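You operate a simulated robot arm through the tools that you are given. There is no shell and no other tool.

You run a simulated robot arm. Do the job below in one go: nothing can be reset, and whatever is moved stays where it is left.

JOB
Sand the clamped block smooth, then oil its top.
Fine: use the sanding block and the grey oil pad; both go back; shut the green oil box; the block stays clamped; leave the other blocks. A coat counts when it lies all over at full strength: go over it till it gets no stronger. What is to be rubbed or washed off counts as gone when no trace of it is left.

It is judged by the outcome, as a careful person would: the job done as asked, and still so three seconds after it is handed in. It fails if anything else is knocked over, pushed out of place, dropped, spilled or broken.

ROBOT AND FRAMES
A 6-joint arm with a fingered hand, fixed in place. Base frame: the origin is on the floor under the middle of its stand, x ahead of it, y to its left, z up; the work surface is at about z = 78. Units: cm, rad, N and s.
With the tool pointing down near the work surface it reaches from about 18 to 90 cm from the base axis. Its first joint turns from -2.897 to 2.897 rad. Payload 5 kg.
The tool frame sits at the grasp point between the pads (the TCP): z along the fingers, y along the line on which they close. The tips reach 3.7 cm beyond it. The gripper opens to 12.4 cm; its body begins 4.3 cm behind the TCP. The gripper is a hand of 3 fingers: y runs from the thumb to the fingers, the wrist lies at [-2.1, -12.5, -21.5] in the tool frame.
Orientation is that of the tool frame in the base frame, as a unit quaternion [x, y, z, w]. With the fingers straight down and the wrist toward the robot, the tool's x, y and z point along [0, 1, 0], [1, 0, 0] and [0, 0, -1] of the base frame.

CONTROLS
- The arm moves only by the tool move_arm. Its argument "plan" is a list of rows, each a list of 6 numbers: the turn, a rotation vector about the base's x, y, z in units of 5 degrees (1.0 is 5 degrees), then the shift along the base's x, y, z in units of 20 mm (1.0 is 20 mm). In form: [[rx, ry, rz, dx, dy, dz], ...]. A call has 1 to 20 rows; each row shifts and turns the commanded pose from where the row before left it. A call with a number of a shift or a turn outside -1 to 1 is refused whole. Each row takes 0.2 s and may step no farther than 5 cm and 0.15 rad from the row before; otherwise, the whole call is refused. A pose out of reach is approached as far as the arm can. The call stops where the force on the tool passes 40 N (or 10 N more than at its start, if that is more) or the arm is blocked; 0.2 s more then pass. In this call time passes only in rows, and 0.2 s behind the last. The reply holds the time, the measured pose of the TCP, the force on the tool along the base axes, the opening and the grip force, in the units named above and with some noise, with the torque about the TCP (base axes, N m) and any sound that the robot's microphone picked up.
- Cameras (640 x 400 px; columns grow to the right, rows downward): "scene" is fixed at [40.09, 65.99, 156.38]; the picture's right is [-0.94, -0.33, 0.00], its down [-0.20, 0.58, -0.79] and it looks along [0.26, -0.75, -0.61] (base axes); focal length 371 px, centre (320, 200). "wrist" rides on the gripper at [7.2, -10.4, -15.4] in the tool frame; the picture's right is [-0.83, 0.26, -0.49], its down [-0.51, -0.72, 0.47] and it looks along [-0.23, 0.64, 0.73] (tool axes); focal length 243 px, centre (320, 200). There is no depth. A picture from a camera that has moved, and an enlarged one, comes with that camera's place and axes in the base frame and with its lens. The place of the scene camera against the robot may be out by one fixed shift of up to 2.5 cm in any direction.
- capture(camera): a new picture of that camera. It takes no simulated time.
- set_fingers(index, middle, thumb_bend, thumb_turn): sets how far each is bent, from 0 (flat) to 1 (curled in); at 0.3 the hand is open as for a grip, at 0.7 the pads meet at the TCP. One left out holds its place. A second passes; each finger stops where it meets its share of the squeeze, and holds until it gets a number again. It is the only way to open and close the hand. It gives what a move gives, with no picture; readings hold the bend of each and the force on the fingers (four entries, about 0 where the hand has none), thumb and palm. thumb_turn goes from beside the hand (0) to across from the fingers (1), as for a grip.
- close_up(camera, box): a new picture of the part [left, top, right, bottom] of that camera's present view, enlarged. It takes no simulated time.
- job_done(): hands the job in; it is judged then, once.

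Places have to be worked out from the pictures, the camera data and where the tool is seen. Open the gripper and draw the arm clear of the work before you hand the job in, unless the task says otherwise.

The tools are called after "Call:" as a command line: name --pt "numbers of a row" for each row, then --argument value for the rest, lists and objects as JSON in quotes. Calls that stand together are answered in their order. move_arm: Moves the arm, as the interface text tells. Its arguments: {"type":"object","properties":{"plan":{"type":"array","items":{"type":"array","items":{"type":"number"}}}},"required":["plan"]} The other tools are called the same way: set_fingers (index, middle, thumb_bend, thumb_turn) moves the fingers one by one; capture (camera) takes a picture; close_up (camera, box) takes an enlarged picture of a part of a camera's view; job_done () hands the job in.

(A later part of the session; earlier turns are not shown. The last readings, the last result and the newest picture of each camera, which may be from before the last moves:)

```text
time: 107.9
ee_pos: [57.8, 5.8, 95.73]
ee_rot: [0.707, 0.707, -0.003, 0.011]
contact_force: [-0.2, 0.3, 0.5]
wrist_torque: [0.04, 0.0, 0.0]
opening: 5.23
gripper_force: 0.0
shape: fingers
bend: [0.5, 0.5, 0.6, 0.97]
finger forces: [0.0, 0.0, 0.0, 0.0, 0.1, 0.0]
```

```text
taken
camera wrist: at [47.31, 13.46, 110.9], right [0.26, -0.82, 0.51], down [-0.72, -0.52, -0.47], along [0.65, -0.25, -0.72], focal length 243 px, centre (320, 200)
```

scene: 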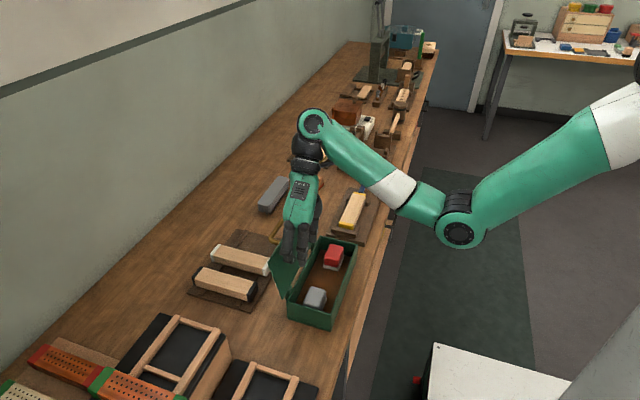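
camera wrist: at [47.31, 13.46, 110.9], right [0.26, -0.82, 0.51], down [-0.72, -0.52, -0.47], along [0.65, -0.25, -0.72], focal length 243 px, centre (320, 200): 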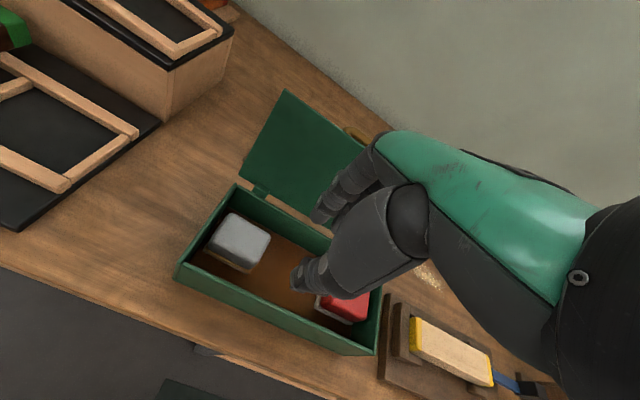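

Back at the original yaw, with a small residual tilt that I remove now; then I take a close look at the grey pad and walls.

Call:
move_arm --pt "0.227 0.13 0 0 -0.8 0" --pt "0 0 0 0 -0.8 0" --pt "0 0 0 0 -0.4 0"

Call:
close_up --camera "wrist" --box '[130, 140, 330, 330]'

Call:
close_up --camera "wrist" --box '[140, 180, 250, 280]'

```text
time: 108.7
ee_pos: [57.73, 1.66, 95.83]
ee_rot: [0.707, 0.707, -0.001, 0.0]
contact_force: [0.4, 0.4, -0.1]
wrist_torque: [-0.04, 0.01, 0.02]
opening: 5.19
gripper_force: 0.0
shape: fingers
bend: [0.5, 0.5, 0.6, 0.97]
finger forces: [0.0, 0.0, 0.0, 0.0, 0.0, 0.1]
```

```text
2.11 times, centred on (230, 235) of wrist
camera zoom: at [47.48, 9.16, 111.18], right [0.26, -0.83, 0.49], down [-0.72, -0.51, -0.47], along [0.64, -0.23, -0.73], focal length 511 px, centre (510, 126)
```

zoom: 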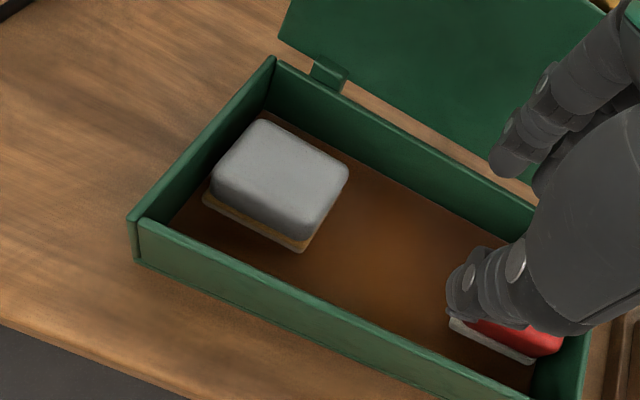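

```text
4.00 times, centred on (195, 230) of wrist
camera zoom: at [47.48, 9.16, 111.18], right [0.26, -0.83, 0.49], down [-0.72, -0.51, -0.47], along [0.64, -0.23, -0.73], focal length 970 px, centre (820, 80)
```

zoom: 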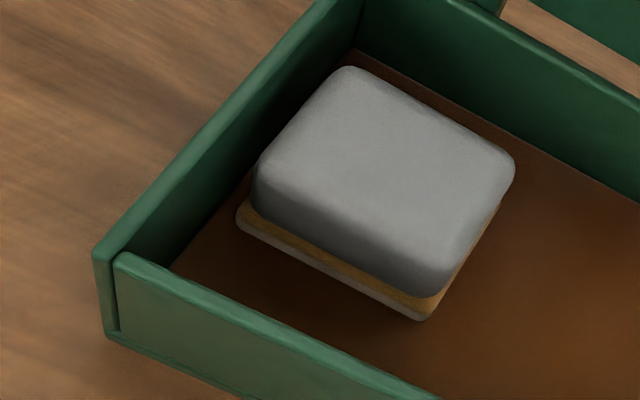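

Triangulating the two wrist views gives: box floor z≈80.9, rim ≈84.5, pad x 57.8–62.25, y 8.6–14.4, top ≈84.3. With tips 3.7 cm below the TCP, a 2 cm-deep grip at TCP (59.2, 11.6, 86.0) fits between walls and lid. I move above it.

Call:
move_arm --pt "0 0 0 0.15 1 0" --pt "0 0 0 0.15 1 0" --pt "0 0 0 0.15 1 0" --pt "0 0 0 0.15 1 0" --pt "0 0 0 0.13 0.97 0" --pt "0 0 0 0 0 -0.9" --pt "0 0 0 0 0 -0.9" --pt "0 0 0 0 0 -0.9" --pt "0 0 0 0 0 -0.8"

Call:
close_up --camera "scene" --box '[275, 230, 355, 320]'

Call:
close_up --camera "wrist" --box '[180, 130, 460, 350]'

```text
time: 110.7
ee_pos: [59.34, 11.7, 88.79]
ee_rot: [0.706, 0.708, 0.0, -0.001]
contact_force: [0.0, 1.1, -0.1]
wrist_torque: [-0.01, -0.02, -0.01]
opening: 5.23
gripper_force: 0.1
shape: fingers
bend: [0.5, 0.5, 0.6, 0.97]
finger forces: [0.0, 0.0, 0.1, 0.1, 0.0, 0.0]
```

```text
4.44 times, centred on (315, 275) of scene
camera zoom: at [40.09, 65.99, 156.38], right [-0.94, -0.33, 0.0], down [-0.2, 0.58, -0.79], along [0.26, -0.75, -0.61], focal length 1648 px, centre (342, -133)
```

zoom: 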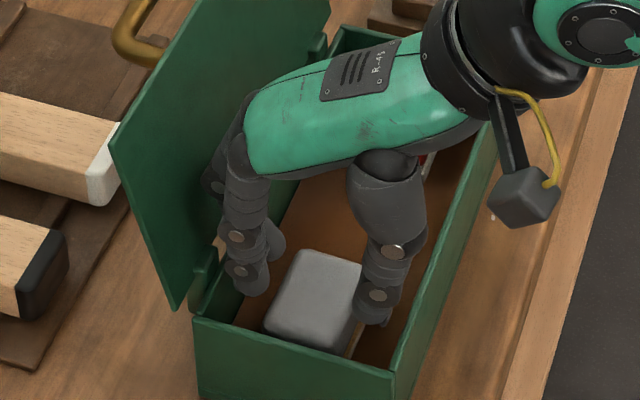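

```text
1.82 times, centred on (320, 240) of wrist
camera zoom: at [48.94, 19.09, 104.13], right [0.26, -0.83, 0.49], down [-0.72, -0.51, -0.47], along [0.64, -0.23, -0.73], focal length 441 px, centre (320, 127)
```

zoom: 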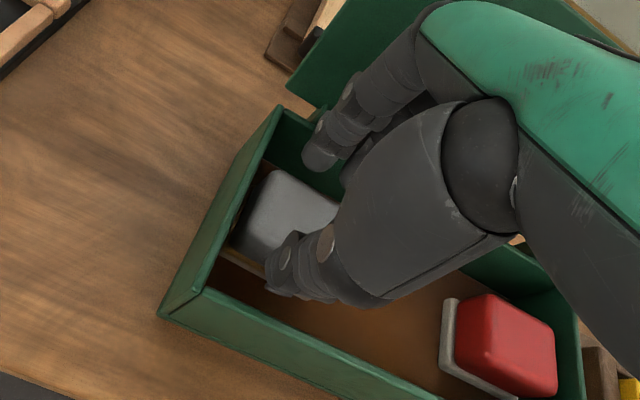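

The fingers line up with the far gap and the thumb with the near gap. I descend carefully into the gaps.

Call:
move_arm --pt "0 0 0 0.05 0 -0.5"

Call:
move_arm --pt "0 0 0 0 0 -0.4"

Call:
move_arm --pt "0 0 0 0 0 -0.3"

Call:
close_up --camera "scene" --box '[275, 230, 355, 320]'

```text
time: 111.1
ee_pos: [59.38, 11.75, 87.73]
ee_rot: [0.707, 0.707, 0.0, 0.0]
contact_force: [0.2, -0.1, 0.4]
wrist_torque: [0.04, 0.0, 0.01]
opening: 5.25
gripper_force: 0.0
shape: fingers
bend: [0.5, 0.5, 0.6, 0.97]
finger forces: [0.0, 0.0, 0.0, 0.0, 0.0, 0.0]
```

```text
time: 111.5
ee_pos: [59.61, 11.78, 87.62]
ee_rot: [0.707, 0.707, 0.005, 0.003]
contact_force: [-5.8, -0.3, 30.6]
wrist_torque: [-0.5, -1.5, -0.1]
opening: 5.31
gripper_force: 15.1
shape: fingers
bend: [0.5, 0.5, 0.6, 0.97]
finger forces: [0.0, 29.5, 0.0, 0.0, 0.6, 0.1]
```

```text
time: 111.8
ee_pos: [59.87, 11.67, 87.58]
ee_rot: [0.707, 0.707, 0.007, 0.005]
contact_force: [-4.5, -0.9, 9.4]
wrist_torque: [-0.19, -0.42, -0.18]
opening: 5.34
gripper_force: 6.3
shape: fingers
bend: [0.5, 0.52, 0.6, 0.97]
finger forces: [0.0, 11.9, 0.0, 0.1, 0.4, 0.0]
stopped in row 1: the force on the tool passed its limit at 45 N (the readings are from after the stop); the commanded pose is now the measured one
```

```text
4.44 times, centred on (315, 275) of scene
camera zoom: at [40.09, 65.99, 156.38], right [-0.94, -0.33, 0.0], down [-0.2, 0.58, -0.79], along [0.26, -0.75, -0.61], focal length 1648 px, centre (342, -133)
```

zoom: 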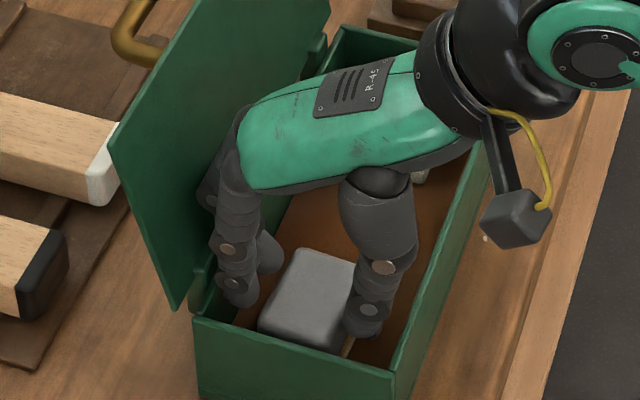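

The middle finger met the far wall's rim (contact at x≈65.2). I back up a little, remove the small tilt, shift 0.9 cm toward −x and try again.

Call:
move_arm --pt "0 0 0 0 0 0.5" --pt "-0.03 0.19 0 -0.5 0 0"

Call:
move_arm --pt "0 0 0 0 0 -0.4"

Call:
move_arm --pt "0 0 0 0 0 -0.2"

```text
time: 112.4
ee_pos: [58.82, 11.8, 88.33]
ee_rot: [0.707, 0.708, -0.001, -0.001]
contact_force: [1.4, -0.4, -0.3]
wrist_torque: [-0.01, -0.04, -0.02]
opening: 5.32
gripper_force: 0.1
shape: fingers
bend: [0.5, 0.5, 0.6, 0.97]
finger forces: [0.4, 0.1, 0.0, 0.0, 0.1, 0.1]
```

```text
time: 112.8
ee_pos: [58.79, 11.9, 87.56]
ee_rot: [0.706, 0.708, -0.002, -0.001]
contact_force: [0.1, 0.2, 0.6]
wrist_torque: [-0.03, 0.01, 0.0]
opening: 5.31
gripper_force: 0.2
shape: fingers
bend: [0.5, 0.5, 0.6, 0.97]
finger forces: [0.2, 0.0, 0.1, 0.0, 0.1, 0.0]
```

```text
time: 113.2
ee_pos: [58.7, 11.86, 87.24]
ee_rot: [0.707, 0.707, -0.002, -0.001]
contact_force: [1.4, 0.4, -0.5]
wrist_torque: [-0.01, 0.01, 0.01]
opening: 5.29
gripper_force: 0.6
shape: fingers
bend: [0.5, 0.5, 0.6, 0.97]
finger forces: [0.1, 0.1, 0.0, 0.1, 0.1, 0.0]
```

No contact at z 87.24 — the fingers are entering the gaps. I continue down in small steps.

Call:
move_arm --pt "0 0 0 0 0 -0.2"

Call:
move_arm --pt "0 0 0 0 0 -0.2"

Call:
move_arm --pt "0 0 0 0 0 -0.2"

Call:
close_up --camera "scene" --box '[275, 230, 355, 320]'

```text
time: 113.6
ee_pos: [58.81, 11.82, 86.85]
ee_rot: [0.707, 0.707, -0.001, -0.001]
contact_force: [-0.6, 0.1, 2.6]
wrist_torque: [-0.04, -0.09, -0.02]
opening: 5.23
gripper_force: 1.3
shape: fingers
bend: [0.5, 0.5, 0.6, 0.97]
finger forces: [0.1, 2.3, 0.1, 0.1, 0.9, 0.0]
```

```text
time: 114.0
ee_pos: [58.79, 11.86, 86.44]
ee_rot: [0.707, 0.707, 0.0, -0.001]
contact_force: [-1.3, -1.0, 6.8]
wrist_torque: [-0.11, -0.21, -0.11]
opening: 5.16
gripper_force: 5.0
shape: fingers
bend: [0.5, 0.51, 0.61, 0.97]
finger forces: [0.1, 7.2, 0.0, 0.0, 2.3, 0.0]
```

```text
time: 114.4
ee_pos: [58.79, 11.81, 86.18]
ee_rot: [0.707, 0.708, 0.0, 0.0]
contact_force: [-4.6, -0.7, 19.1]
wrist_torque: [-0.06, -0.09, -0.1]
opening: 5.16
gripper_force: 12.8
shape: fingers
bend: [0.5, 0.52, 0.61, 0.98]
finger forces: [0.0, 15.3, 0.0, 0.0, 11.2, 0.0]
```

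```text
4.44 times, centred on (315, 275) of scene
camera zoom: at [40.09, 65.99, 156.38], right [-0.94, -0.33, 0.0], down [-0.2, 0.58, -0.79], along [0.26, -0.75, -0.61], focal length 1648 px, centre (342, -133)
```

zoom: 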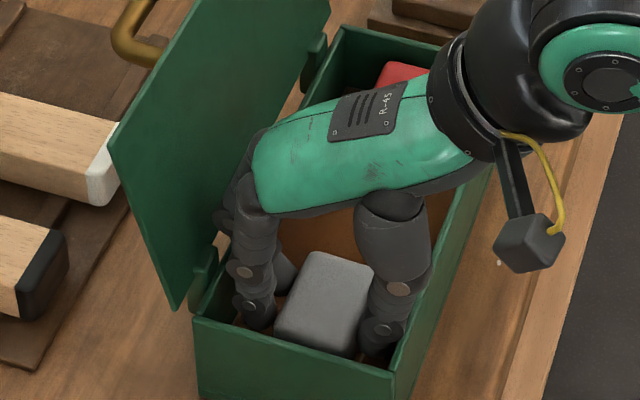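

The fingers are about 1.8 cm below the pad's top, with some rubbing on the walls. Closing will draw them off the walls onto the pad, so I grip now.

Call:
set_fingers --index 0.75 --middle 0.75 --thumb_bend 0.75

Call:
close_up --camera "scene" --box '[275, 230, 355, 320]'

Call:
close_up --camera "wrist" --box '[180, 130, 460, 350]'

```text
time: 115.4
ee_pos: [58.97, 11.76, 86.09]
ee_rot: [0.706, 0.708, -0.001, 0.0]
contact_force: [6.8, -3.0, 13.6]
wrist_torque: [0.03, 0.12, 0.14]
opening: 4.54
gripper_force: 28.8
shape: fingers
bend: [0.53, 0.54, 0.65, 0.97]
finger forces: [12.6, 11.8, 0.1, 0.1, 34.1, 0.0]
```

```text
4.44 times, centred on (315, 275) of scene
camera zoom: at [40.09, 65.99, 156.38], right [-0.94, -0.33, 0.0], down [-0.2, 0.58, -0.79], along [0.26, -0.75, -0.61], focal length 1648 px, centre (342, -133)
```

zoom: 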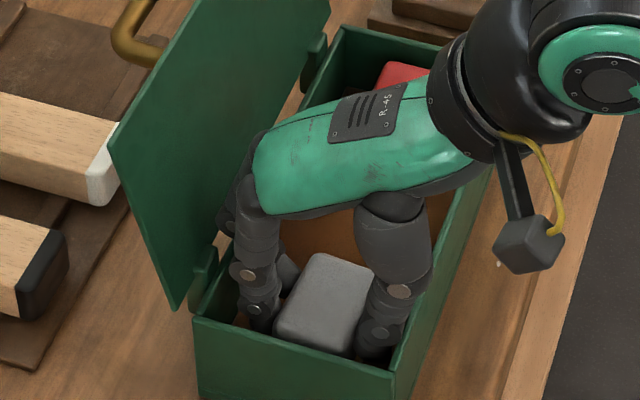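

```text
1.82 times, centred on (320, 240) of wrist
camera zoom: at [48.52, 19.18, 101.41], right [0.26, -0.83, 0.49], down [-0.72, -0.51, -0.47], along [0.64, -0.23, -0.73], focal length 441 px, centre (320, 127)
```

zoom: 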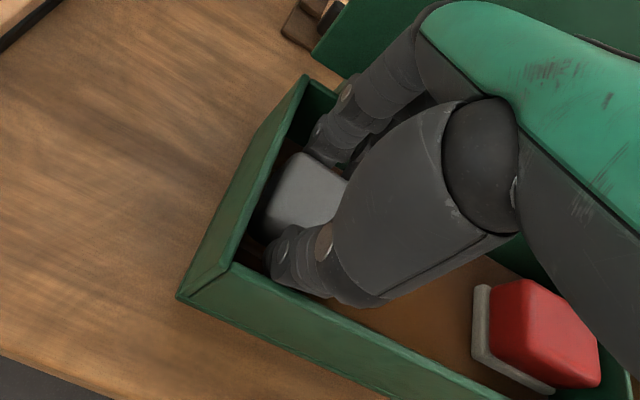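

The pad is gripped (opening 4.5 cm, both fingers and thumb loaded). I lift slowly and watch for the walls.

Call:
move_arm --pt "0 0 0 0 0 0.3" --pt "0 0 0 0 0 0.5"

Call:
close_up --camera "scene" --box '[275, 220, 355, 320]'

```text
time: 116.0
ee_pos: [58.73, 11.88, 87.45]
ee_rot: [0.706, 0.708, -0.002, -0.002]
contact_force: [1.2, 0.1, -0.2]
wrist_torque: [-0.01, 0.0, 0.03]
opening: 4.56
gripper_force: 20.5
shape: fingers
bend: [0.52, 0.54, 0.65, 0.96]
finger forces: [11.6, 8.9, 0.0, 0.0, 20.4, 0.1]
```

```text
4.00 times, centred on (315, 270) of scene
camera zoom: at [40.09, 65.99, 156.38], right [-0.94, -0.33, 0.0], down [-0.2, 0.58, -0.79], along [0.26, -0.75, -0.61], focal length 1483 px, centre (340, -80)
```

zoom: 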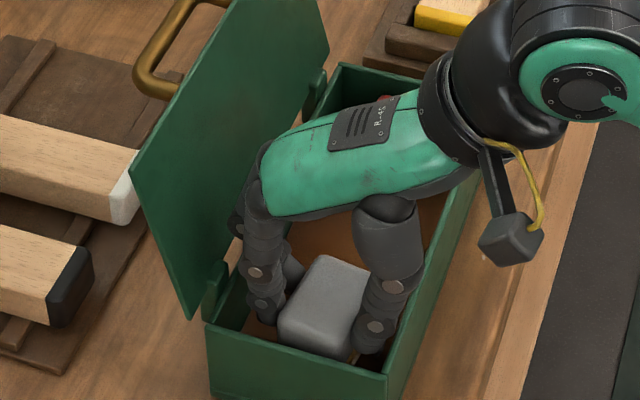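

The pad comes up freely. I lift it straight out of the box to a safe height.

Call:
move_arm --pt "0 0 0 0 0 0.7" --pt "0 0 0 0 0 0.9" --pt "0 0 0 0 0 1" --pt "0 0 0 0 0 1" --pt "0 0 0 0 0 1"

Call:
close_up --camera "scene" --box '[260, 190, 380, 330]'

Call:
capture --camera "wrist"

```text
time: 117.2
ee_pos: [58.77, 11.87, 96.97]
ee_rot: [0.706, 0.708, -0.001, -0.001]
contact_force: [0.7, 0.3, -1.1]
wrist_torque: [0.02, -0.01, 0.0]
opening: 4.59
gripper_force: 19.9
shape: fingers
bend: [0.52, 0.54, 0.65, 0.95]
finger forces: [11.5, 8.9, 0.0, 0.0, 20.3, 0.1]
```

```text
2.86 times, centred on (320, 260) of scene
camera zoom: at [40.09, 65.99, 156.38], right [-0.94, -0.33, 0.0], down [-0.2, 0.58, -0.79], along [0.26, -0.75, -0.61], focal length 1059 px, centre (320, 29)
```

zoom: 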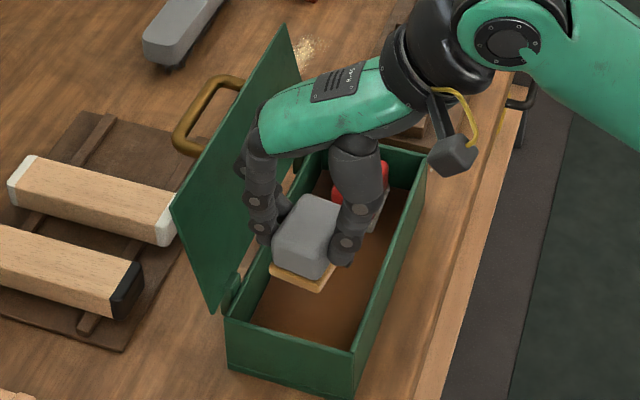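

```text
taken
camera wrist: at [48.49, 19.19, 112.09], right [0.27, -0.83, 0.49], down [-0.72, -0.51, -0.47], along [0.64, -0.23, -0.73], focal length 243 px, centre (320, 200)
```

wrist: 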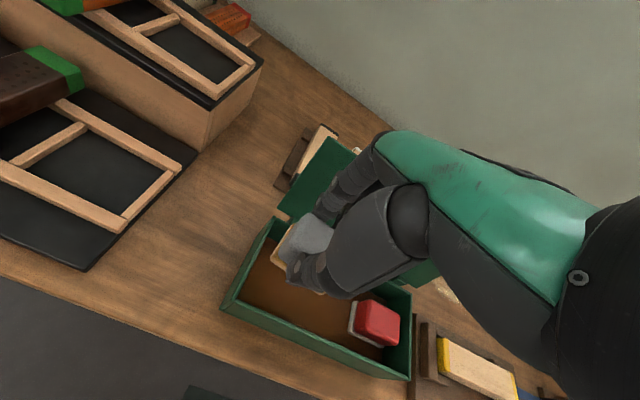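

The grey pad is held level, its oily face about 5.2 cm below the TCP and its centre about 1 cm to +x of it. I carry it to above the clamped block.

Call:
move_arm --pt "0 0 0 0 -0.6 0" --pt "0 0 0 0 -1 0" --pt "0 0 0 0 -1 0" --pt "0 0 0 0 -1 0" --pt "0 0 0 0 -1 0" --pt "0 0 0 0 -1 0" --pt "0 0 0 0 -1 0" --pt "0 0 0 0 -1 0" --pt "0 0 0 0 -1 0" --pt "0 0 0 0 -1 0" --pt "0 0 0 0 -1 0" --pt "0 0 0 0 -1 0" --pt "0 0 0 0 -1 0" --pt "0 0 0 0 -1 0" --pt "0 0 0 0.1 -1 0" --pt "0 0 0 0.1 -1 0" --pt "0 0 0 0.1 -1 0" --pt "0 0 0 0.1 -1 0" --pt "0 0 0 0 -0.6 -0.5"

Call:
capture --camera "wrist"

Call:
close_up --camera "scene" --box '[300, 130, 420, 250]'

```text
time: 121.2
ee_pos: [59.6, -24.61, 95.79]
ee_rot: [0.706, 0.708, -0.002, -0.002]
contact_force: [-0.5, -1.0, -0.6]
wrist_torque: [-0.01, 0.0, 0.0]
opening: 4.61
gripper_force: 20.3
shape: fingers
bend: [0.52, 0.54, 0.65, 0.95]
finger forces: [11.3, 8.8, 0.1, 0.0, 20.1, 0.0]
```

```text
taken
camera wrist: at [49.26, -17.23, 111.09], right [0.26, -0.83, 0.49], down [-0.72, -0.51, -0.47], along [0.64, -0.23, -0.73], focal length 243 px, centre (320, 200)
```

wrist: 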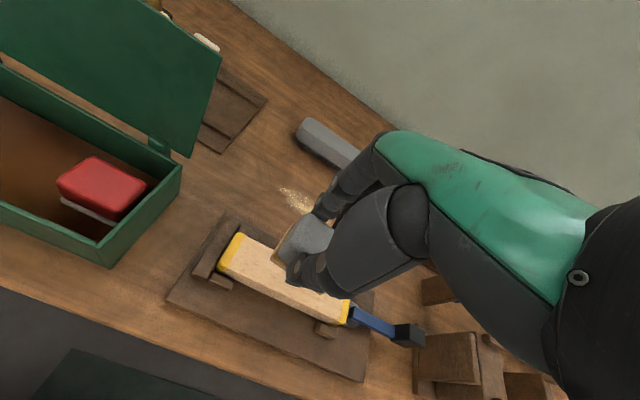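

```text
3.33 times, centred on (360, 190) of scene
camera zoom: at [40.09, 65.99, 156.38], right [-0.94, -0.33, 0.0], down [-0.2, 0.58, -0.79], along [0.26, -0.75, -0.61], focal length 1236 px, centre (187, 233)
```

zoom: 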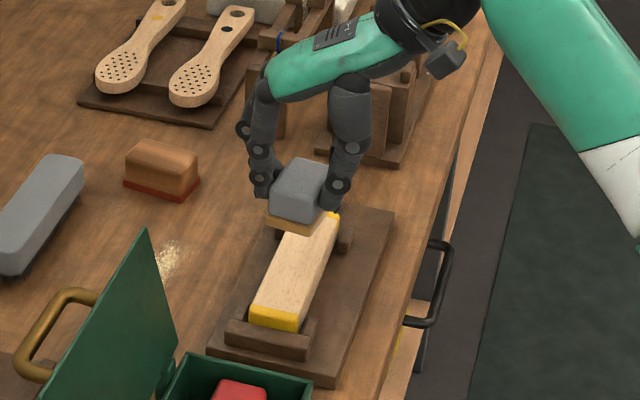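

The pad is over the block's middle. I lower it to just above the expected contact height, then feel for contact.

Call:
move_arm --pt "0 0 0 0 -0.4 -0.9" --pt "0 0 0 0 0 -0.9" --pt "0 0 0 0 0 -0.9" --pt "0 0 0 0 0 -0.5" --pt "0 0 0 0 0 -0.2"

Call:
move_arm --pt "0 0 0 0 0 -0.1"

Call:
move_arm --pt "0 0 0 0 0 -0.1"

```text
time: 122.4
ee_pos: [59.49, -25.36, 88.96]
ee_rot: [0.707, 0.707, -0.001, -0.002]
contact_force: [-0.1, -0.2, 0.2]
wrist_torque: [-0.01, 0.0, 0.02]
opening: 4.6
gripper_force: 19.9
shape: fingers
bend: [0.52, 0.54, 0.65, 0.95]
finger forces: [11.3, 8.7, 0.0, 0.1, 20.1, 0.1]
```

```text
time: 122.8
ee_pos: [59.65, -25.43, 89.03]
ee_rot: [0.707, 0.707, -0.001, 0.0]
contact_force: [-1.1, 1.0, 7.0]
wrist_torque: [0.06, -0.02, 0.03]
opening: 4.59
gripper_force: 20.6
shape: fingers
bend: [0.52, 0.54, 0.65, 0.95]
finger forces: [11.0, 8.8, 0.0, 0.0, 21.4, 0.0]
```

```text
time: 123.2
ee_pos: [59.62, -25.45, 88.82]
ee_rot: [0.707, 0.708, 0.0, 0.001]
contact_force: [-1.4, 1.0, 17.5]
wrist_torque: [0.19, -0.02, 0.06]
opening: 4.57
gripper_force: 21.4
shape: fingers
bend: [0.52, 0.54, 0.65, 0.95]
finger forces: [11.2, 9.4, 0.1, 0.0, 22.8, 0.0]
```

Contact at z≈88.95; about 17 N now. I ease 0.5 mm and make a first stroke toward the clamp end, on the near-side lane.

Call:
move_arm --pt "0 0 0 -0.2 -0.1 0.03" --pt "0 0 0 0 -0.5 0" --pt "0 0 0 0 -0.5 0" --pt "0 0 0 0 -0.5 0" --pt "0 0 0 0 -0.5 0" --pt "0 0 0 0 -0.5 0" --pt "0 0 0 0 -0.5 0"

Call:
capture --camera "wrist"

Call:
close_up --camera "scene" --box '[320, 150, 400, 250]'

```text
time: 124.8
ee_pos: [59.23, -31.5, 88.86]
ee_rot: [0.706, 0.708, 0.0, -0.001]
contact_force: [0.8, 7.1, 19.9]
wrist_torque: [0.37, -0.16, 0.05]
opening: 4.59
gripper_force: 20.9
shape: fingers
bend: [0.52, 0.55, 0.66, 0.94]
finger forces: [12.5, 8.3, 0.1, 0.1, 21.9, 0.0]
```

```text
taken
camera wrist: at [48.85, -24.21, 104.07], right [0.26, -0.83, 0.49], down [-0.72, -0.51, -0.47], along [0.64, -0.23, -0.73], focal length 243 px, centre (320, 200)
```

wrist: 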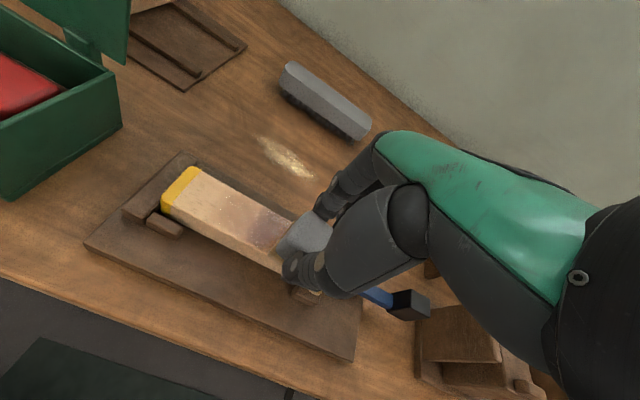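

```text
4.00 times, centred on (360, 200) of scene
camera zoom: at [40.09, 65.99, 156.38], right [-0.94, -0.33, 0.0], down [-0.2, 0.58, -0.79], along [0.26, -0.75, -0.61], focal length 1483 px, centre (160, 200)
```

zoom: 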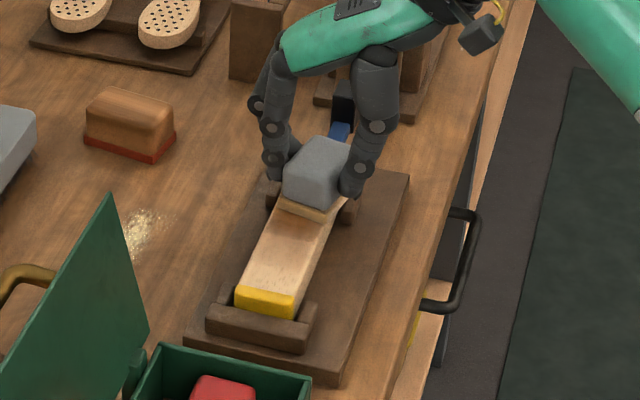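

Oil is going on (darker tone appears behind the pad). I extend to the end and stroke the whole length back.

Call:
move_arm --pt "0 0 0 0 -0.3 0" --pt "0 0 0 0 0.5 0" --pt "0 0 0 0 0.5 0" --pt "0 0 0 0 0.5 0" --pt "0 0 0 0 0.5 0" --pt "0 0 0 0 0.5 0" --pt "0 0 0 0 0.5 0" --pt "0 0 0 0 0.5 0" --pt "0 0 0 0 0.5 0" --pt "0 0 0 0 0.5 0" --pt "0 0 0 0 0.5 0" --pt "0 0 0 0 0.5 0" --pt "0 0 0 0 0.5 0" --pt "0 0 0 0 0.4 0"

Call:
capture --camera "wrist"

Call:
close_up --camera "scene" --box '[320, 150, 400, 250]'

```text
time: 127.8
ee_pos: [59.14, -19.38, 88.77]
ee_rot: [0.707, 0.708, 0.001, -0.002]
contact_force: [0.2, -6.5, 21.2]
wrist_torque: [-0.11, -0.2, -0.04]
opening: 4.57
gripper_force: 23.8
shape: fingers
bend: [0.52, 0.54, 0.66, 0.95]
finger forces: [12.4, 11.7, 0.1, 0.0, 22.6, 0.0]
```

```text
taken
camera wrist: at [48.81, -12.02, 104.03], right [0.26, -0.83, 0.49], down [-0.72, -0.51, -0.47], along [0.64, -0.23, -0.73], focal length 243 px, centre (320, 200)
```

wrist: 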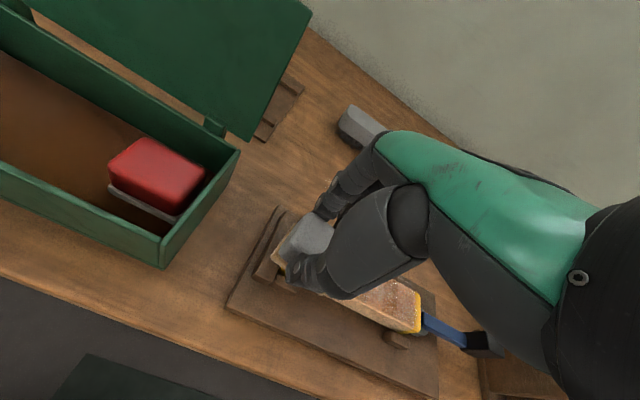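

```text
4.00 times, centred on (360, 200) of scene
camera zoom: at [40.09, 65.99, 156.38], right [-0.94, -0.33, 0.0], down [-0.2, 0.58, -0.79], along [0.26, -0.75, -0.61], focal length 1483 px, centre (160, 200)
```

zoom: 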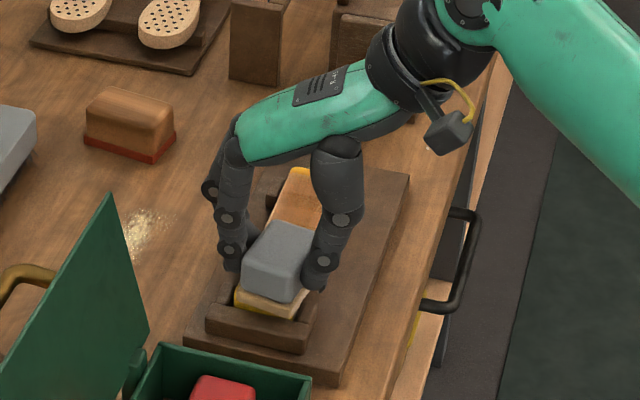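

The coat spreads along the length. Now I shift 0.9 cm to the far-side lane and stroke the whole length there.

Call:
move_arm --pt "0 0 0 0.45 0.1 0" --pt "0 0 0 0 -0.5 0" --pt "0 0 0 0 -0.5 0" --pt "0 0 0 0 -0.5 0" --pt "0 0 0 0 -0.5 0" --pt "0 0 0 0 -0.5 0" --pt "0 0 0 0 -0.5 0" --pt "0 0 0 0 -0.5 0" --pt "0 0 0 0 -0.5 0" --pt "0 0 0 0 -0.5 0" --pt "0 0 0 0 -0.5 0" --pt "0 0 0 0 -0.5 0" --pt "0 0 0 0 -0.5 0" --pt "0 0 0 0 -0.5 0"

Call:
close_up --camera "wrist" --box '[100, 140, 340, 320]'

Call:
close_up --camera "scene" --box '[320, 150, 400, 250]'

```text
time: 130.8
ee_pos: [60.12, -32.28, 88.8]
ee_rot: [0.706, 0.708, -0.002, -0.001]
contact_force: [0.2, 5.6, 12.8]
wrist_torque: [0.28, -0.01, -0.03]
opening: 4.6
gripper_force: 21.0
shape: fingers
bend: [0.53, 0.55, 0.66, 0.94]
finger forces: [12.5, 7.7, 0.1, 0.0, 21.4, 0.1]
```

```text
2.22 times, centred on (220, 230) of wrist
camera zoom: at [49.76, -24.86, 104.04], right [0.26, -0.83, 0.49], down [-0.72, -0.51, -0.47], along [0.64, -0.23, -0.73], focal length 539 px, centre (542, 133)
```

zoom: 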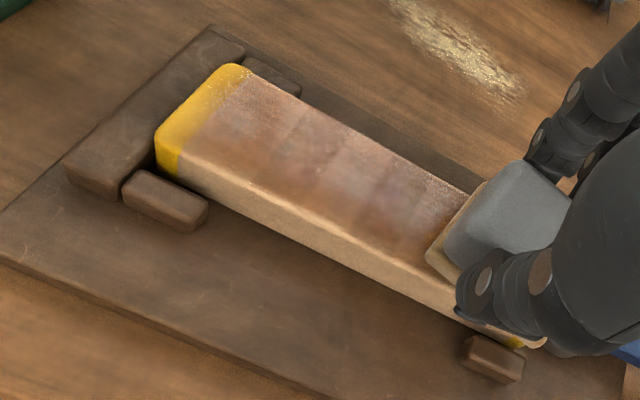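

```text
4.00 times, centred on (360, 200) of scene
camera zoom: at [40.09, 65.99, 156.38], right [-0.94, -0.33, 0.0], down [-0.2, 0.58, -0.79], along [0.26, -0.75, -0.61], focal length 1483 px, centre (160, 200)
```

zoom: 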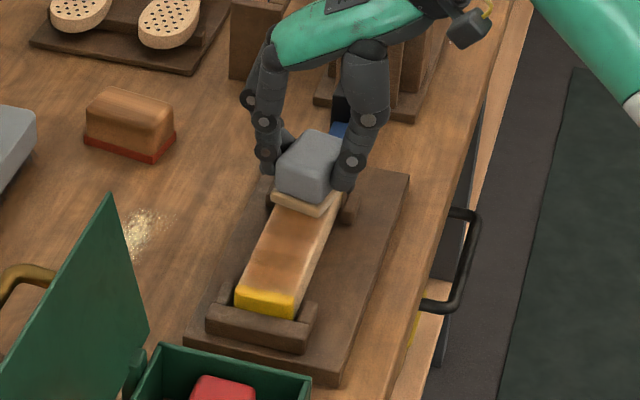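

The coat is building but still patchy. I go on with more full-length passes across the lanes.

Call:
move_arm --pt "0 0 0 0 0.5 0" --pt "0 0 0 0 0.5 0" --pt "0 0 0 0 0.5 0" --pt "0 0 0 0 0.5 0" --pt "0 0 0 0 0.5 0" --pt "0 0 0 0 0.5 0" --pt "0 0 0 0 0.5 0" --pt "0 0 0 0 0.5 0" --pt "0 0 0 0 0.5 0" --pt "0 0 0 0 0.5 0" --pt "0 0 0 0 0.5 0" --pt "0 0 0 0 0.5 0" --pt "0 0 0 0 0.5 0" --pt "0 0 0 -0.25 0 -0.03"

Call:
move_arm --pt "0 0 0 0 -0.5 0" --pt "0 0 0 0 -0.5 0" --pt "0 0 0 0 -0.5 0" --pt "0 0 0 0 -0.5 0" --pt "0 0 0 0 -0.5 0" --pt "0 0 0 0 -0.5 0" --pt "0 0 0 0 -0.5 0" --pt "0 0 0 0 -0.5 0" --pt "0 0 0 0 -0.5 0" --pt "0 0 0 0 -0.5 0" --pt "0 0 0 0 -0.5 0" --pt "0 0 0 0 -0.5 0" --pt "0 0 0 0 -0.5 0" --pt "0 0 0 -0.25 0 0"

Call:
move_arm --pt "0 0 0 0 0.5 0" --pt "0 0 0 0 0.5 0" --pt "0 0 0 0 0.5 0" --pt "0 0 0 0 0.5 0" --pt "0 0 0 0 0.5 0" --pt "0 0 0 0 0.5 0" --pt "0 0 0 0 0.5 0" --pt "0 0 0 0 0.5 0" --pt "0 0 0 0 0.5 0" --pt "0 0 0 0 0.5 0" --pt "0 0 0 0 0.5 0" --pt "0 0 0 0 0.5 0" --pt "0 0 0 0 0.5 0"

Call:
capture --camera "wrist"

Call:
close_up --camera "scene" --box '[320, 150, 400, 250]'

```text
time: 133.8
ee_pos: [59.77, -19.04, 88.75]
ee_rot: [0.707, 0.707, 0.0, -0.001]
contact_force: [4.2, 1.3, 11.2]
wrist_torque: [0.09, -0.23, 0.03]
opening: 4.61
gripper_force: 21.6
shape: fingers
bend: [0.52, 0.55, 0.66, 0.95]
finger forces: [13.2, 10.8, 0.0, 0.1, 19.6, 0.0]
```

```text
time: 136.8
ee_pos: [58.99, -32.37, 88.66]
ee_rot: [0.706, 0.708, -0.001, 0.0]
contact_force: [5.0, 0.1, 13.2]
wrist_torque: [0.1, -0.35, -0.04]
opening: 4.6
gripper_force: 22.3
shape: fingers
bend: [0.52, 0.55, 0.66, 0.94]
finger forces: [14.2, 10.4, 0.1, 0.0, 19.4, 0.0]
```

```text
time: 139.6
ee_pos: [58.95, -19.11, 88.6]
ee_rot: [0.706, 0.708, -0.001, -0.001]
contact_force: [0.3, -7.8, 21.3]
wrist_torque: [-0.15, -0.2, -0.02]
opening: 4.59
gripper_force: 24.0
shape: fingers
bend: [0.52, 0.54, 0.66, 0.95]
finger forces: [12.5, 11.9, 0.0, 0.0, 22.8, 0.0]
```

```text
taken
camera wrist: at [48.67, -11.77, 103.95], right [0.26, -0.83, 0.49], down [-0.72, -0.51, -0.47], along [0.64, -0.23, -0.73], focal length 243 px, centre (320, 200)
```

wrist: 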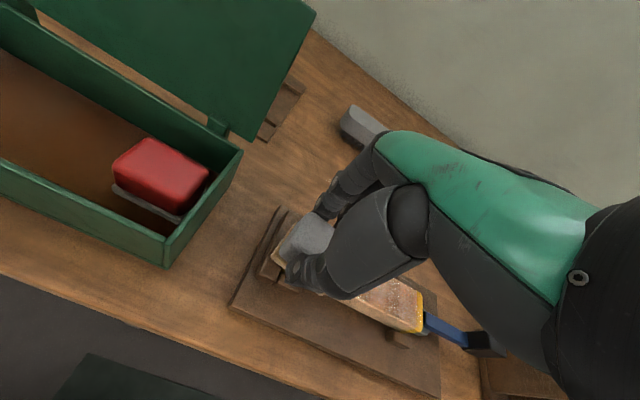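

```text
4.00 times, centred on (360, 200) of scene
camera zoom: at [40.09, 65.99, 156.38], right [-0.94, -0.33, 0.0], down [-0.2, 0.58, -0.79], along [0.26, -0.75, -0.61], focal length 1483 px, centre (160, 200)
```

zoom: 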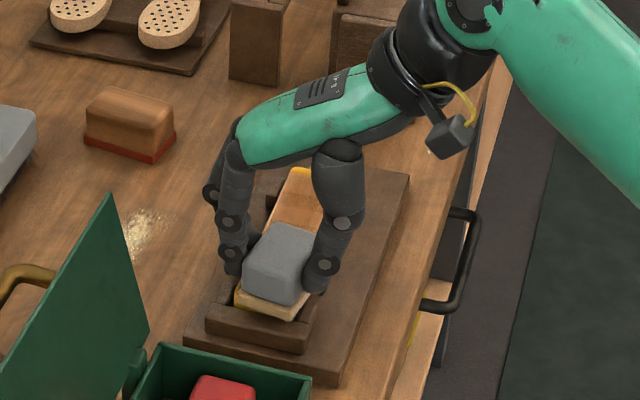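

Coverage looks fuller. I do another set of passes over all lanes, then inspect.

Call:
move_arm --pt "0 0 0 0.3 -0.3 0" --pt "0 0 0 0.3 -0.5 0" --pt "0 0 0 0 -0.5 0" --pt "0 0 0 0 -0.5 0" --pt "0 0 0 0 -0.5 0" --pt "0 0 0 0 -0.5 0" --pt "0 0 0 0 -0.5 0" --pt "0 0 0 0 -0.5 0" --pt "0 0 0 0 -0.5 0" --pt "0 0 0 0 -0.5 0" --pt "0 0 0 0 -0.5 0" --pt "0 0 0 0 -0.5 0" --pt "0 0 0 0 -0.5 0" --pt "0 0 0 0 -0.3 0"

Call:
move_arm --pt "0 0 0 0 0.55 0" --pt "0 0 0 0 0.55 0" --pt "0 0 0 0 0.55 0" --pt "0 0 0 0 0.55 0" --pt "0 0 0 0 0.55 0" --pt "0 0 0 0 0.55 0" --pt "0 0 0 0 0.55 0" --pt "0 0 0 0 0.55 0" --pt "0 0 0 0 0.55 0" --pt "0 0 0 0 0.55 0" --pt "0 0 0 0 0.55 0" --pt "0 0 0 0 0.55 0" --pt "0 0 0 -0.3 0 0"

Call:
move_arm --pt "0 0 0 0 -0.55 0" --pt "0 0 0 0 -0.55 0" --pt "0 0 0 0 -0.55 0" --pt "0 0 0 0 -0.55 0" --pt "0 0 0 0 -0.55 0" --pt "0 0 0 0 -0.55 0" --pt "0 0 0 0 -0.55 0" --pt "0 0 0 0 -0.55 0" --pt "0 0 0 0 -0.55 0" --pt "0 0 0 0 -0.55 0" --pt "0 0 0 0 -0.55 0" --pt "0 0 0 0 -0.55 0"

Call:
close_up --camera "wrist" --box '[100, 140, 340, 320]'

```text
time: 142.6
ee_pos: [60.34, -32.41, 88.67]
ee_rot: [0.706, 0.708, -0.001, -0.001]
contact_force: [-0.1, 5.5, 14.1]
wrist_torque: [0.29, 0.0, -0.04]
opening: 4.61
gripper_force: 21.3
shape: fingers
bend: [0.53, 0.56, 0.66, 0.94]
finger forces: [12.4, 8.4, 0.0, 0.0, 21.7, 0.0]
```

```text
time: 145.4
ee_pos: [59.75, -19.08, 88.59]
ee_rot: [0.706, 0.708, 0.0, -0.002]
contact_force: [0.8, 0.3, 1.4]
wrist_torque: [0.03, -0.06, 0.01]
opening: 4.6
gripper_force: 20.0
shape: fingers
bend: [0.53, 0.55, 0.66, 0.95]
finger forces: [12.1, 9.2, 0.1, 0.0, 20.4, 0.0]
```

```text
time: 148.0
ee_pos: [59.49, -32.43, 88.55]
ee_rot: [0.707, 0.708, -0.002, -0.001]
contact_force: [-0.2, 2.2, 4.7]
wrist_torque: [0.1, -0.01, -0.01]
opening: 4.63
gripper_force: 20.4
shape: fingers
bend: [0.53, 0.55, 0.66, 0.95]
finger forces: [11.7, 8.1, 0.1, 0.0, 20.4, 0.1]
```

```text
2.22 times, centred on (220, 230) of wrist
camera zoom: at [49.3, -25.09, 103.97], right [0.27, -0.83, 0.49], down [-0.72, -0.51, -0.47], along [0.64, -0.23, -0.73], focal length 539 px, centre (542, 133)
```

zoom: 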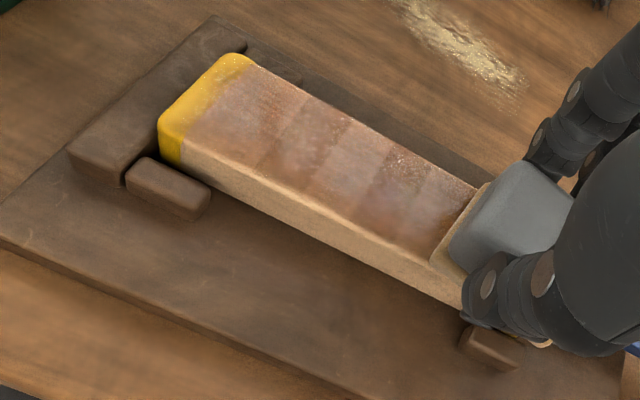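

The load has dropped to a few newtons and some cross-bands remain. I press 2 mm more and stroke again, slower.

Call:
move_arm --pt "0 0 0 0 0 -0.1" --pt "0 0 0 0 0.35 0" --pt "0 0 0 0 0.35 0" --pt "0 0 0 0 0.35 0" --pt "0 0 0 0 0.35 0" --pt "0 0 0 0 0.35 0" --pt "0 0 0 0 0.35 0" --pt "0 0 0 0 0.35 0" --pt "0 0 0 0 0.35 0" --pt "0 0 0 0 0.35 0" --pt "0 0 0 0 0.35 0" --pt "0 0 0 0 0.35 0" --pt "0 0 0 0 0.35 0" --pt "0 0 0 0 0.35 0" --pt "0 0 0 0 0.35 0" --pt "0 0 0 0 0.35 0" --pt "0 0 0 0 0.35 0" --pt "0 0 0 0 0.35 0" --pt "0 0 0 0 0.35 0" --pt "0 0 0 0 0.35 0"

Call:
move_arm --pt "0 0 0 -0.3 0 0" --pt "0 0 0 0 -0.35 0" --pt "0 0 0 0 -0.35 0" --pt "0 0 0 0 -0.35 0" --pt "0 0 0 0 -0.35 0" --pt "0 0 0 0 -0.35 0" --pt "0 0 0 0 -0.35 0" --pt "0 0 0 0 -0.35 0" --pt "0 0 0 0 -0.35 0" --pt "0 0 0 0 -0.35 0" --pt "0 0 0 0 -0.35 0" --pt "0 0 0 0 -0.35 0" --pt "0 0 0 0 -0.35 0" --pt "0 0 0 0 -0.35 0" --pt "0 0 0 0 -0.35 0" --pt "0 0 0 0 -0.35 0" --pt "0 0 0 0 -0.35 0" --pt "0 0 0 0 -0.35 0" --pt "0 0 0 0 -0.35 0" --pt "0 0 0 0 -0.35 0"

Call:
close_up --camera "wrist" --box '[100, 140, 340, 320]'

```text
time: 152.2
ee_pos: [59.59, -19.07, 88.36]
ee_rot: [0.707, 0.707, -0.001, -0.002]
contact_force: [-0.3, -4.7, 14.1]
wrist_torque: [-0.14, -0.14, -0.07]
opening: 4.62
gripper_force: 23.2
shape: fingers
bend: [0.53, 0.54, 0.66, 0.96]
finger forces: [12.1, 11.0, 0.0, 0.0, 22.6, 0.0]
```

```text
time: 156.4
ee_pos: [59.09, -32.44, 88.51]
ee_rot: [0.707, 0.708, -0.002, -0.001]
contact_force: [-0.3, 4.2, 8.5]
wrist_torque: [0.21, -0.04, 0.03]
opening: 4.65
gripper_force: 20.3
shape: fingers
bend: [0.52, 0.55, 0.66, 0.95]
finger forces: [11.2, 8.5, 0.2, 0.0, 20.6, 0.1]
```

```text
2.22 times, centred on (220, 230) of wrist
camera zoom: at [48.73, -25.04, 103.77], right [0.26, -0.83, 0.49], down [-0.72, -0.51, -0.47], along [0.64, -0.23, -0.73], focal length 539 px, centre (542, 133)
```

zoom: 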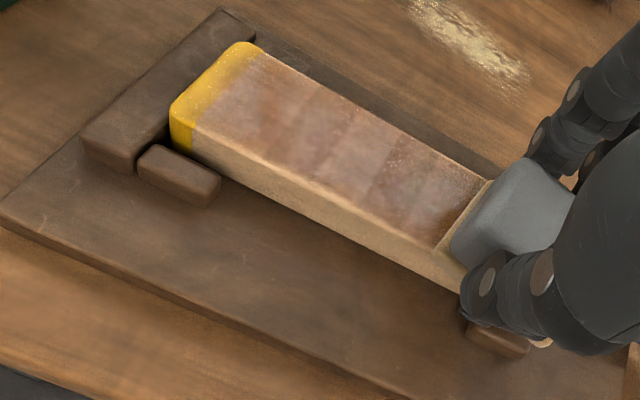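

The coat is more even, with glossy blotches. I do slow passes on the far lane as well and then look at the whole top from the scene camera.

Call:
move_arm --pt "0 0 0 0.55 0 -0.03" --pt "0 0 0 0 0.35 0" --pt "0 0 0 0 0.35 0" --pt "0 0 0 0 0.35 0" --pt "0 0 0 0 0.35 0" --pt "0 0 0 0 0.35 0" --pt "0 0 0 0 0.35 0" --pt "0 0 0 0 0.35 0" --pt "0 0 0 0 0.35 0" --pt "0 0 0 0 0.35 0" --pt "0 0 0 0 0.35 0" --pt "0 0 0 0 0.35 0" --pt "0 0 0 0 0.35 0" --pt "0 0 0 0 0.35 0" --pt "0 0 0 0 0.35 0" --pt "0 0 0 0 0.35 0" --pt "0 0 0 0 0.35 0" --pt "0 0 0 0 0.35 0" --pt "0 0 0 0 0.35 0" --pt "0 0 0 0 0.35 0"

Call:
move_arm --pt "0 0 0 -0.2 0 0" --pt "0 0 0 0 -0.35 0" --pt "0 0 0 0 -0.35 0" --pt "0 0 0 0 -0.35 0" --pt "0 0 0 0 -0.35 0" --pt "0 0 0 0 -0.35 0" --pt "0 0 0 0 -0.35 0" --pt "0 0 0 0 -0.35 0" --pt "0 0 0 0 -0.35 0" --pt "0 0 0 0 -0.35 0" --pt "0 0 0 0 -0.35 0" --pt "0 0 0 0 -0.35 0" --pt "0 0 0 0 -0.35 0" --pt "0 0 0 0 -0.35 0" --pt "0 0 0 0 -0.35 0" --pt "0 0 0 0 -0.35 0" --pt "0 0 0 0 -0.35 0" --pt "0 0 0 0 -0.35 0" --pt "0 0 0 0 -0.35 0" --pt "0 0 0 0 -0.35 0"

Call:
move_arm --pt "0 0 0 0 0 0.5" --pt "0 0 0 0 -0.5 1" --pt "0 0 0 0 -1 1" --pt "0 0 0 0 -1 0.5" --pt "0 0 0 0.2 -1 0.3" --pt "0 0 0 0.2 -1 0"

Call:
close_up --camera "scene" --box '[325, 180, 385, 240]'

Call:
close_up --camera "wrist" --box '[0, 140, 260, 330]'

```text
time: 160.6
ee_pos: [60.23, -19.04, 88.31]
ee_rot: [0.706, 0.708, 0.0, -0.002]
contact_force: [0.2, -2.1, 5.6]
wrist_torque: [-0.03, -0.05, -0.02]
opening: 4.6
gripper_force: 22.0
shape: fingers
bend: [0.52, 0.55, 0.65, 0.95]
finger forces: [12.2, 9.6, 0.0, 0.0, 21.7, 0.1]
```

```text
time: 164.8
ee_pos: [59.79, -32.35, 88.37]
ee_rot: [0.707, 0.707, -0.002, -0.001]
contact_force: [0.7, 3.0, 7.3]
wrist_torque: [0.18, -0.02, 0.04]
opening: 4.66
gripper_force: 21.0
shape: fingers
bend: [0.52, 0.55, 0.65, 0.95]
finger forces: [12.3, 8.0, 0.1, 0.0, 20.9, 0.0]
```

```text
time: 166.2
ee_pos: [60.56, -41.44, 94.99]
ee_rot: [0.708, 0.707, -0.001, -0.002]
contact_force: [0.1, 0.9, -1.4]
wrist_torque: [-0.02, 0.01, 0.04]
opening: 4.64
gripper_force: 20.5
shape: fingers
bend: [0.52, 0.55, 0.65, 0.95]
finger forces: [12.0, 8.2, 0.1, 0.0, 20.3, 0.1]
```

```text
6.67 times, centred on (355, 210) of scene
camera zoom: at [40.09, 65.99, 156.38], right [-0.94, -0.33, 0.0], down [-0.2, 0.58, -0.79], along [0.26, -0.75, -0.61], focal length 2472 px, centre (87, 133)
```

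zoom: 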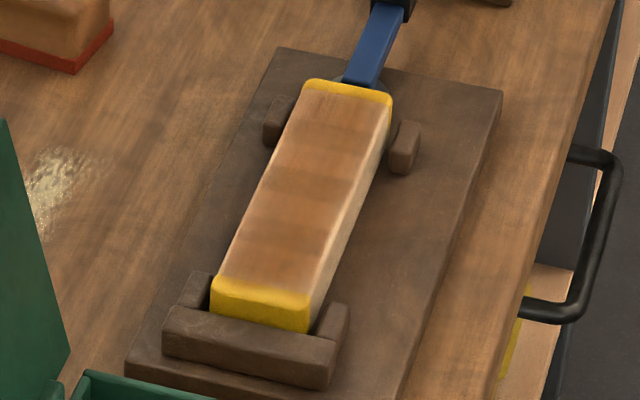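

```text
2.11 times, centred on (130, 235) of wrist
camera zoom: at [50.22, -34.07, 110.33], right [0.27, -0.83, 0.49], down [-0.72, -0.51, -0.47], along [0.64, -0.23, -0.73], focal length 511 px, centre (720, 126)
```

zoom: 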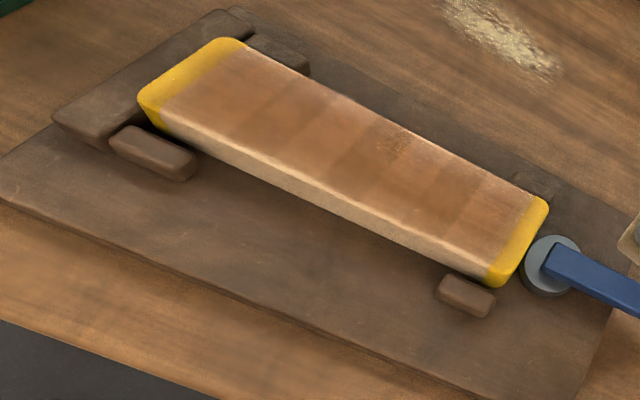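

The coat is on but still lighter toward the edges and ends, with cross-bands. I go back for more passes with firmer pressure, over lanes reaching past both side edges and both ends.

Call:
move_arm --pt "0 0 0 -0.3 1 0" --pt "0 0 0 -0.3 1 0" --pt "0 0 0 -0.3 1 -0.5" --pt "0 0 0 0 1 -0.9" --pt "0 0 0 0 0.2 -0.9" --pt "0 0 0 0 0 -0.7" --pt "0 0 0 0 0 -0.2"

Call:
move_arm --pt "0 0 0 0 0 -0.15"

```text
time: 167.8
ee_pos: [58.82, -32.97, 88.59]
ee_rot: [0.707, 0.707, 0.0, -0.003]
contact_force: [-0.7, 0.4, -0.5]
wrist_torque: [-0.01, 0.02, 0.03]
opening: 4.64
gripper_force: 19.7
shape: fingers
bend: [0.52, 0.55, 0.65, 0.95]
finger forces: [11.9, 8.2, 0.1, 0.0, 20.1, 0.0]
```

```text
time: 168.2
ee_pos: [58.93, -33.02, 88.36]
ee_rot: [0.706, 0.708, -0.001, -0.001]
contact_force: [-2.6, 1.5, 8.1]
wrist_torque: [0.1, 0.05, 0.04]
opening: 4.63
gripper_force: 21.1
shape: fingers
bend: [0.53, 0.55, 0.65, 0.95]
finger forces: [11.3, 8.1, 0.0, 0.0, 21.8, 0.0]
```

Contact at 8 N. I press 1.5 mm more and run slow full-length strokes on the near lane.

Call:
move_arm --pt "0 0 0 -0.1 0 -0.08" --pt "0 0 0 0 0.38 0" --pt "0 0 0 0 0.38 0" --pt "0 0 0 0 0.38 0" --pt "0 0 0 0 0.38 0" --pt "0 0 0 0 0.38 0" --pt "0 0 0 0 0.38 0" --pt "0 0 0 0 0.38 0" --pt "0 0 0 0 0.38 0" --pt "0 0 0 0 0.38 0" --pt "0 0 0 0 0.38 0" --pt "0 0 0 0 0.38 0" --pt "0 0 0 0 0.38 0" --pt "0 0 0 0 0.38 0" --pt "0 0 0 0 0.38 0" --pt "0 0 0 0 0.38 0" --pt "0 0 0 0 0.38 0" --pt "0 0 0 0 0.38 0" --pt "0 0 0 0 0.38 0" --pt "0 0 0 0 0.38 0"

Call:
move_arm --pt "0 0 0 0.25 0 -0.03" --pt "0 0 0 0 -0.38 0" --pt "0 0 0 0 -0.38 0" --pt "0 0 0 0 -0.38 0" --pt "0 0 0 0 -0.38 0" --pt "0 0 0 0 -0.38 0" --pt "0 0 0 0 -0.38 0" --pt "0 0 0 0 -0.38 0" --pt "0 0 0 0 -0.38 0" --pt "0 0 0 0 -0.38 0" --pt "0 0 0 0 -0.38 0" --pt "0 0 0 0 -0.38 0" --pt "0 0 0 0 -0.38 0" --pt "0 0 0 0 -0.38 0" --pt "0 0 0 0 -0.38 0" --pt "0 0 0 0 -0.38 0" --pt "0 0 0 0 -0.38 0" --pt "0 0 0 0 -0.38 0" --pt "0 0 0 0 -0.38 0" --pt "0 0 0 0 -0.38 0"

Call:
close_up --camera "wrist" --box '[100, 140, 340, 320]'

```text
time: 172.4
ee_pos: [58.49, -18.43, 88.17]
ee_rot: [0.706, 0.708, 0.0, -0.002]
contact_force: [-0.9, -3.7, 11.6]
wrist_torque: [-0.17, -0.07, -0.07]
opening: 4.65
gripper_force: 21.9
shape: fingers
bend: [0.52, 0.54, 0.65, 0.96]
finger forces: [11.8, 10.7, 0.0, 0.0, 22.0, 0.0]
```

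```text
time: 176.6
ee_pos: [59.09, -33.0, 88.12]
ee_rot: [0.707, 0.708, -0.001, -0.001]
contact_force: [0.3, 5.8, 17.0]
wrist_torque: [0.32, -0.05, -0.01]
opening: 4.66
gripper_force: 20.9
shape: fingers
bend: [0.52, 0.56, 0.66, 0.94]
finger forces: [12.2, 8.0, 0.0, 0.0, 21.7, 0.0]
```

```text
2.22 times, centred on (220, 230) of wrist
camera zoom: at [48.77, -25.59, 103.39], right [0.26, -0.83, 0.49], down [-0.72, -0.51, -0.47], along [0.64, -0.23, -0.73], focal length 539 px, centre (542, 133)
```

zoom: 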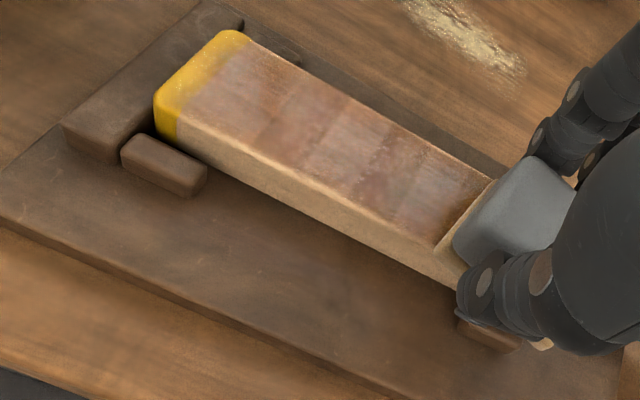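

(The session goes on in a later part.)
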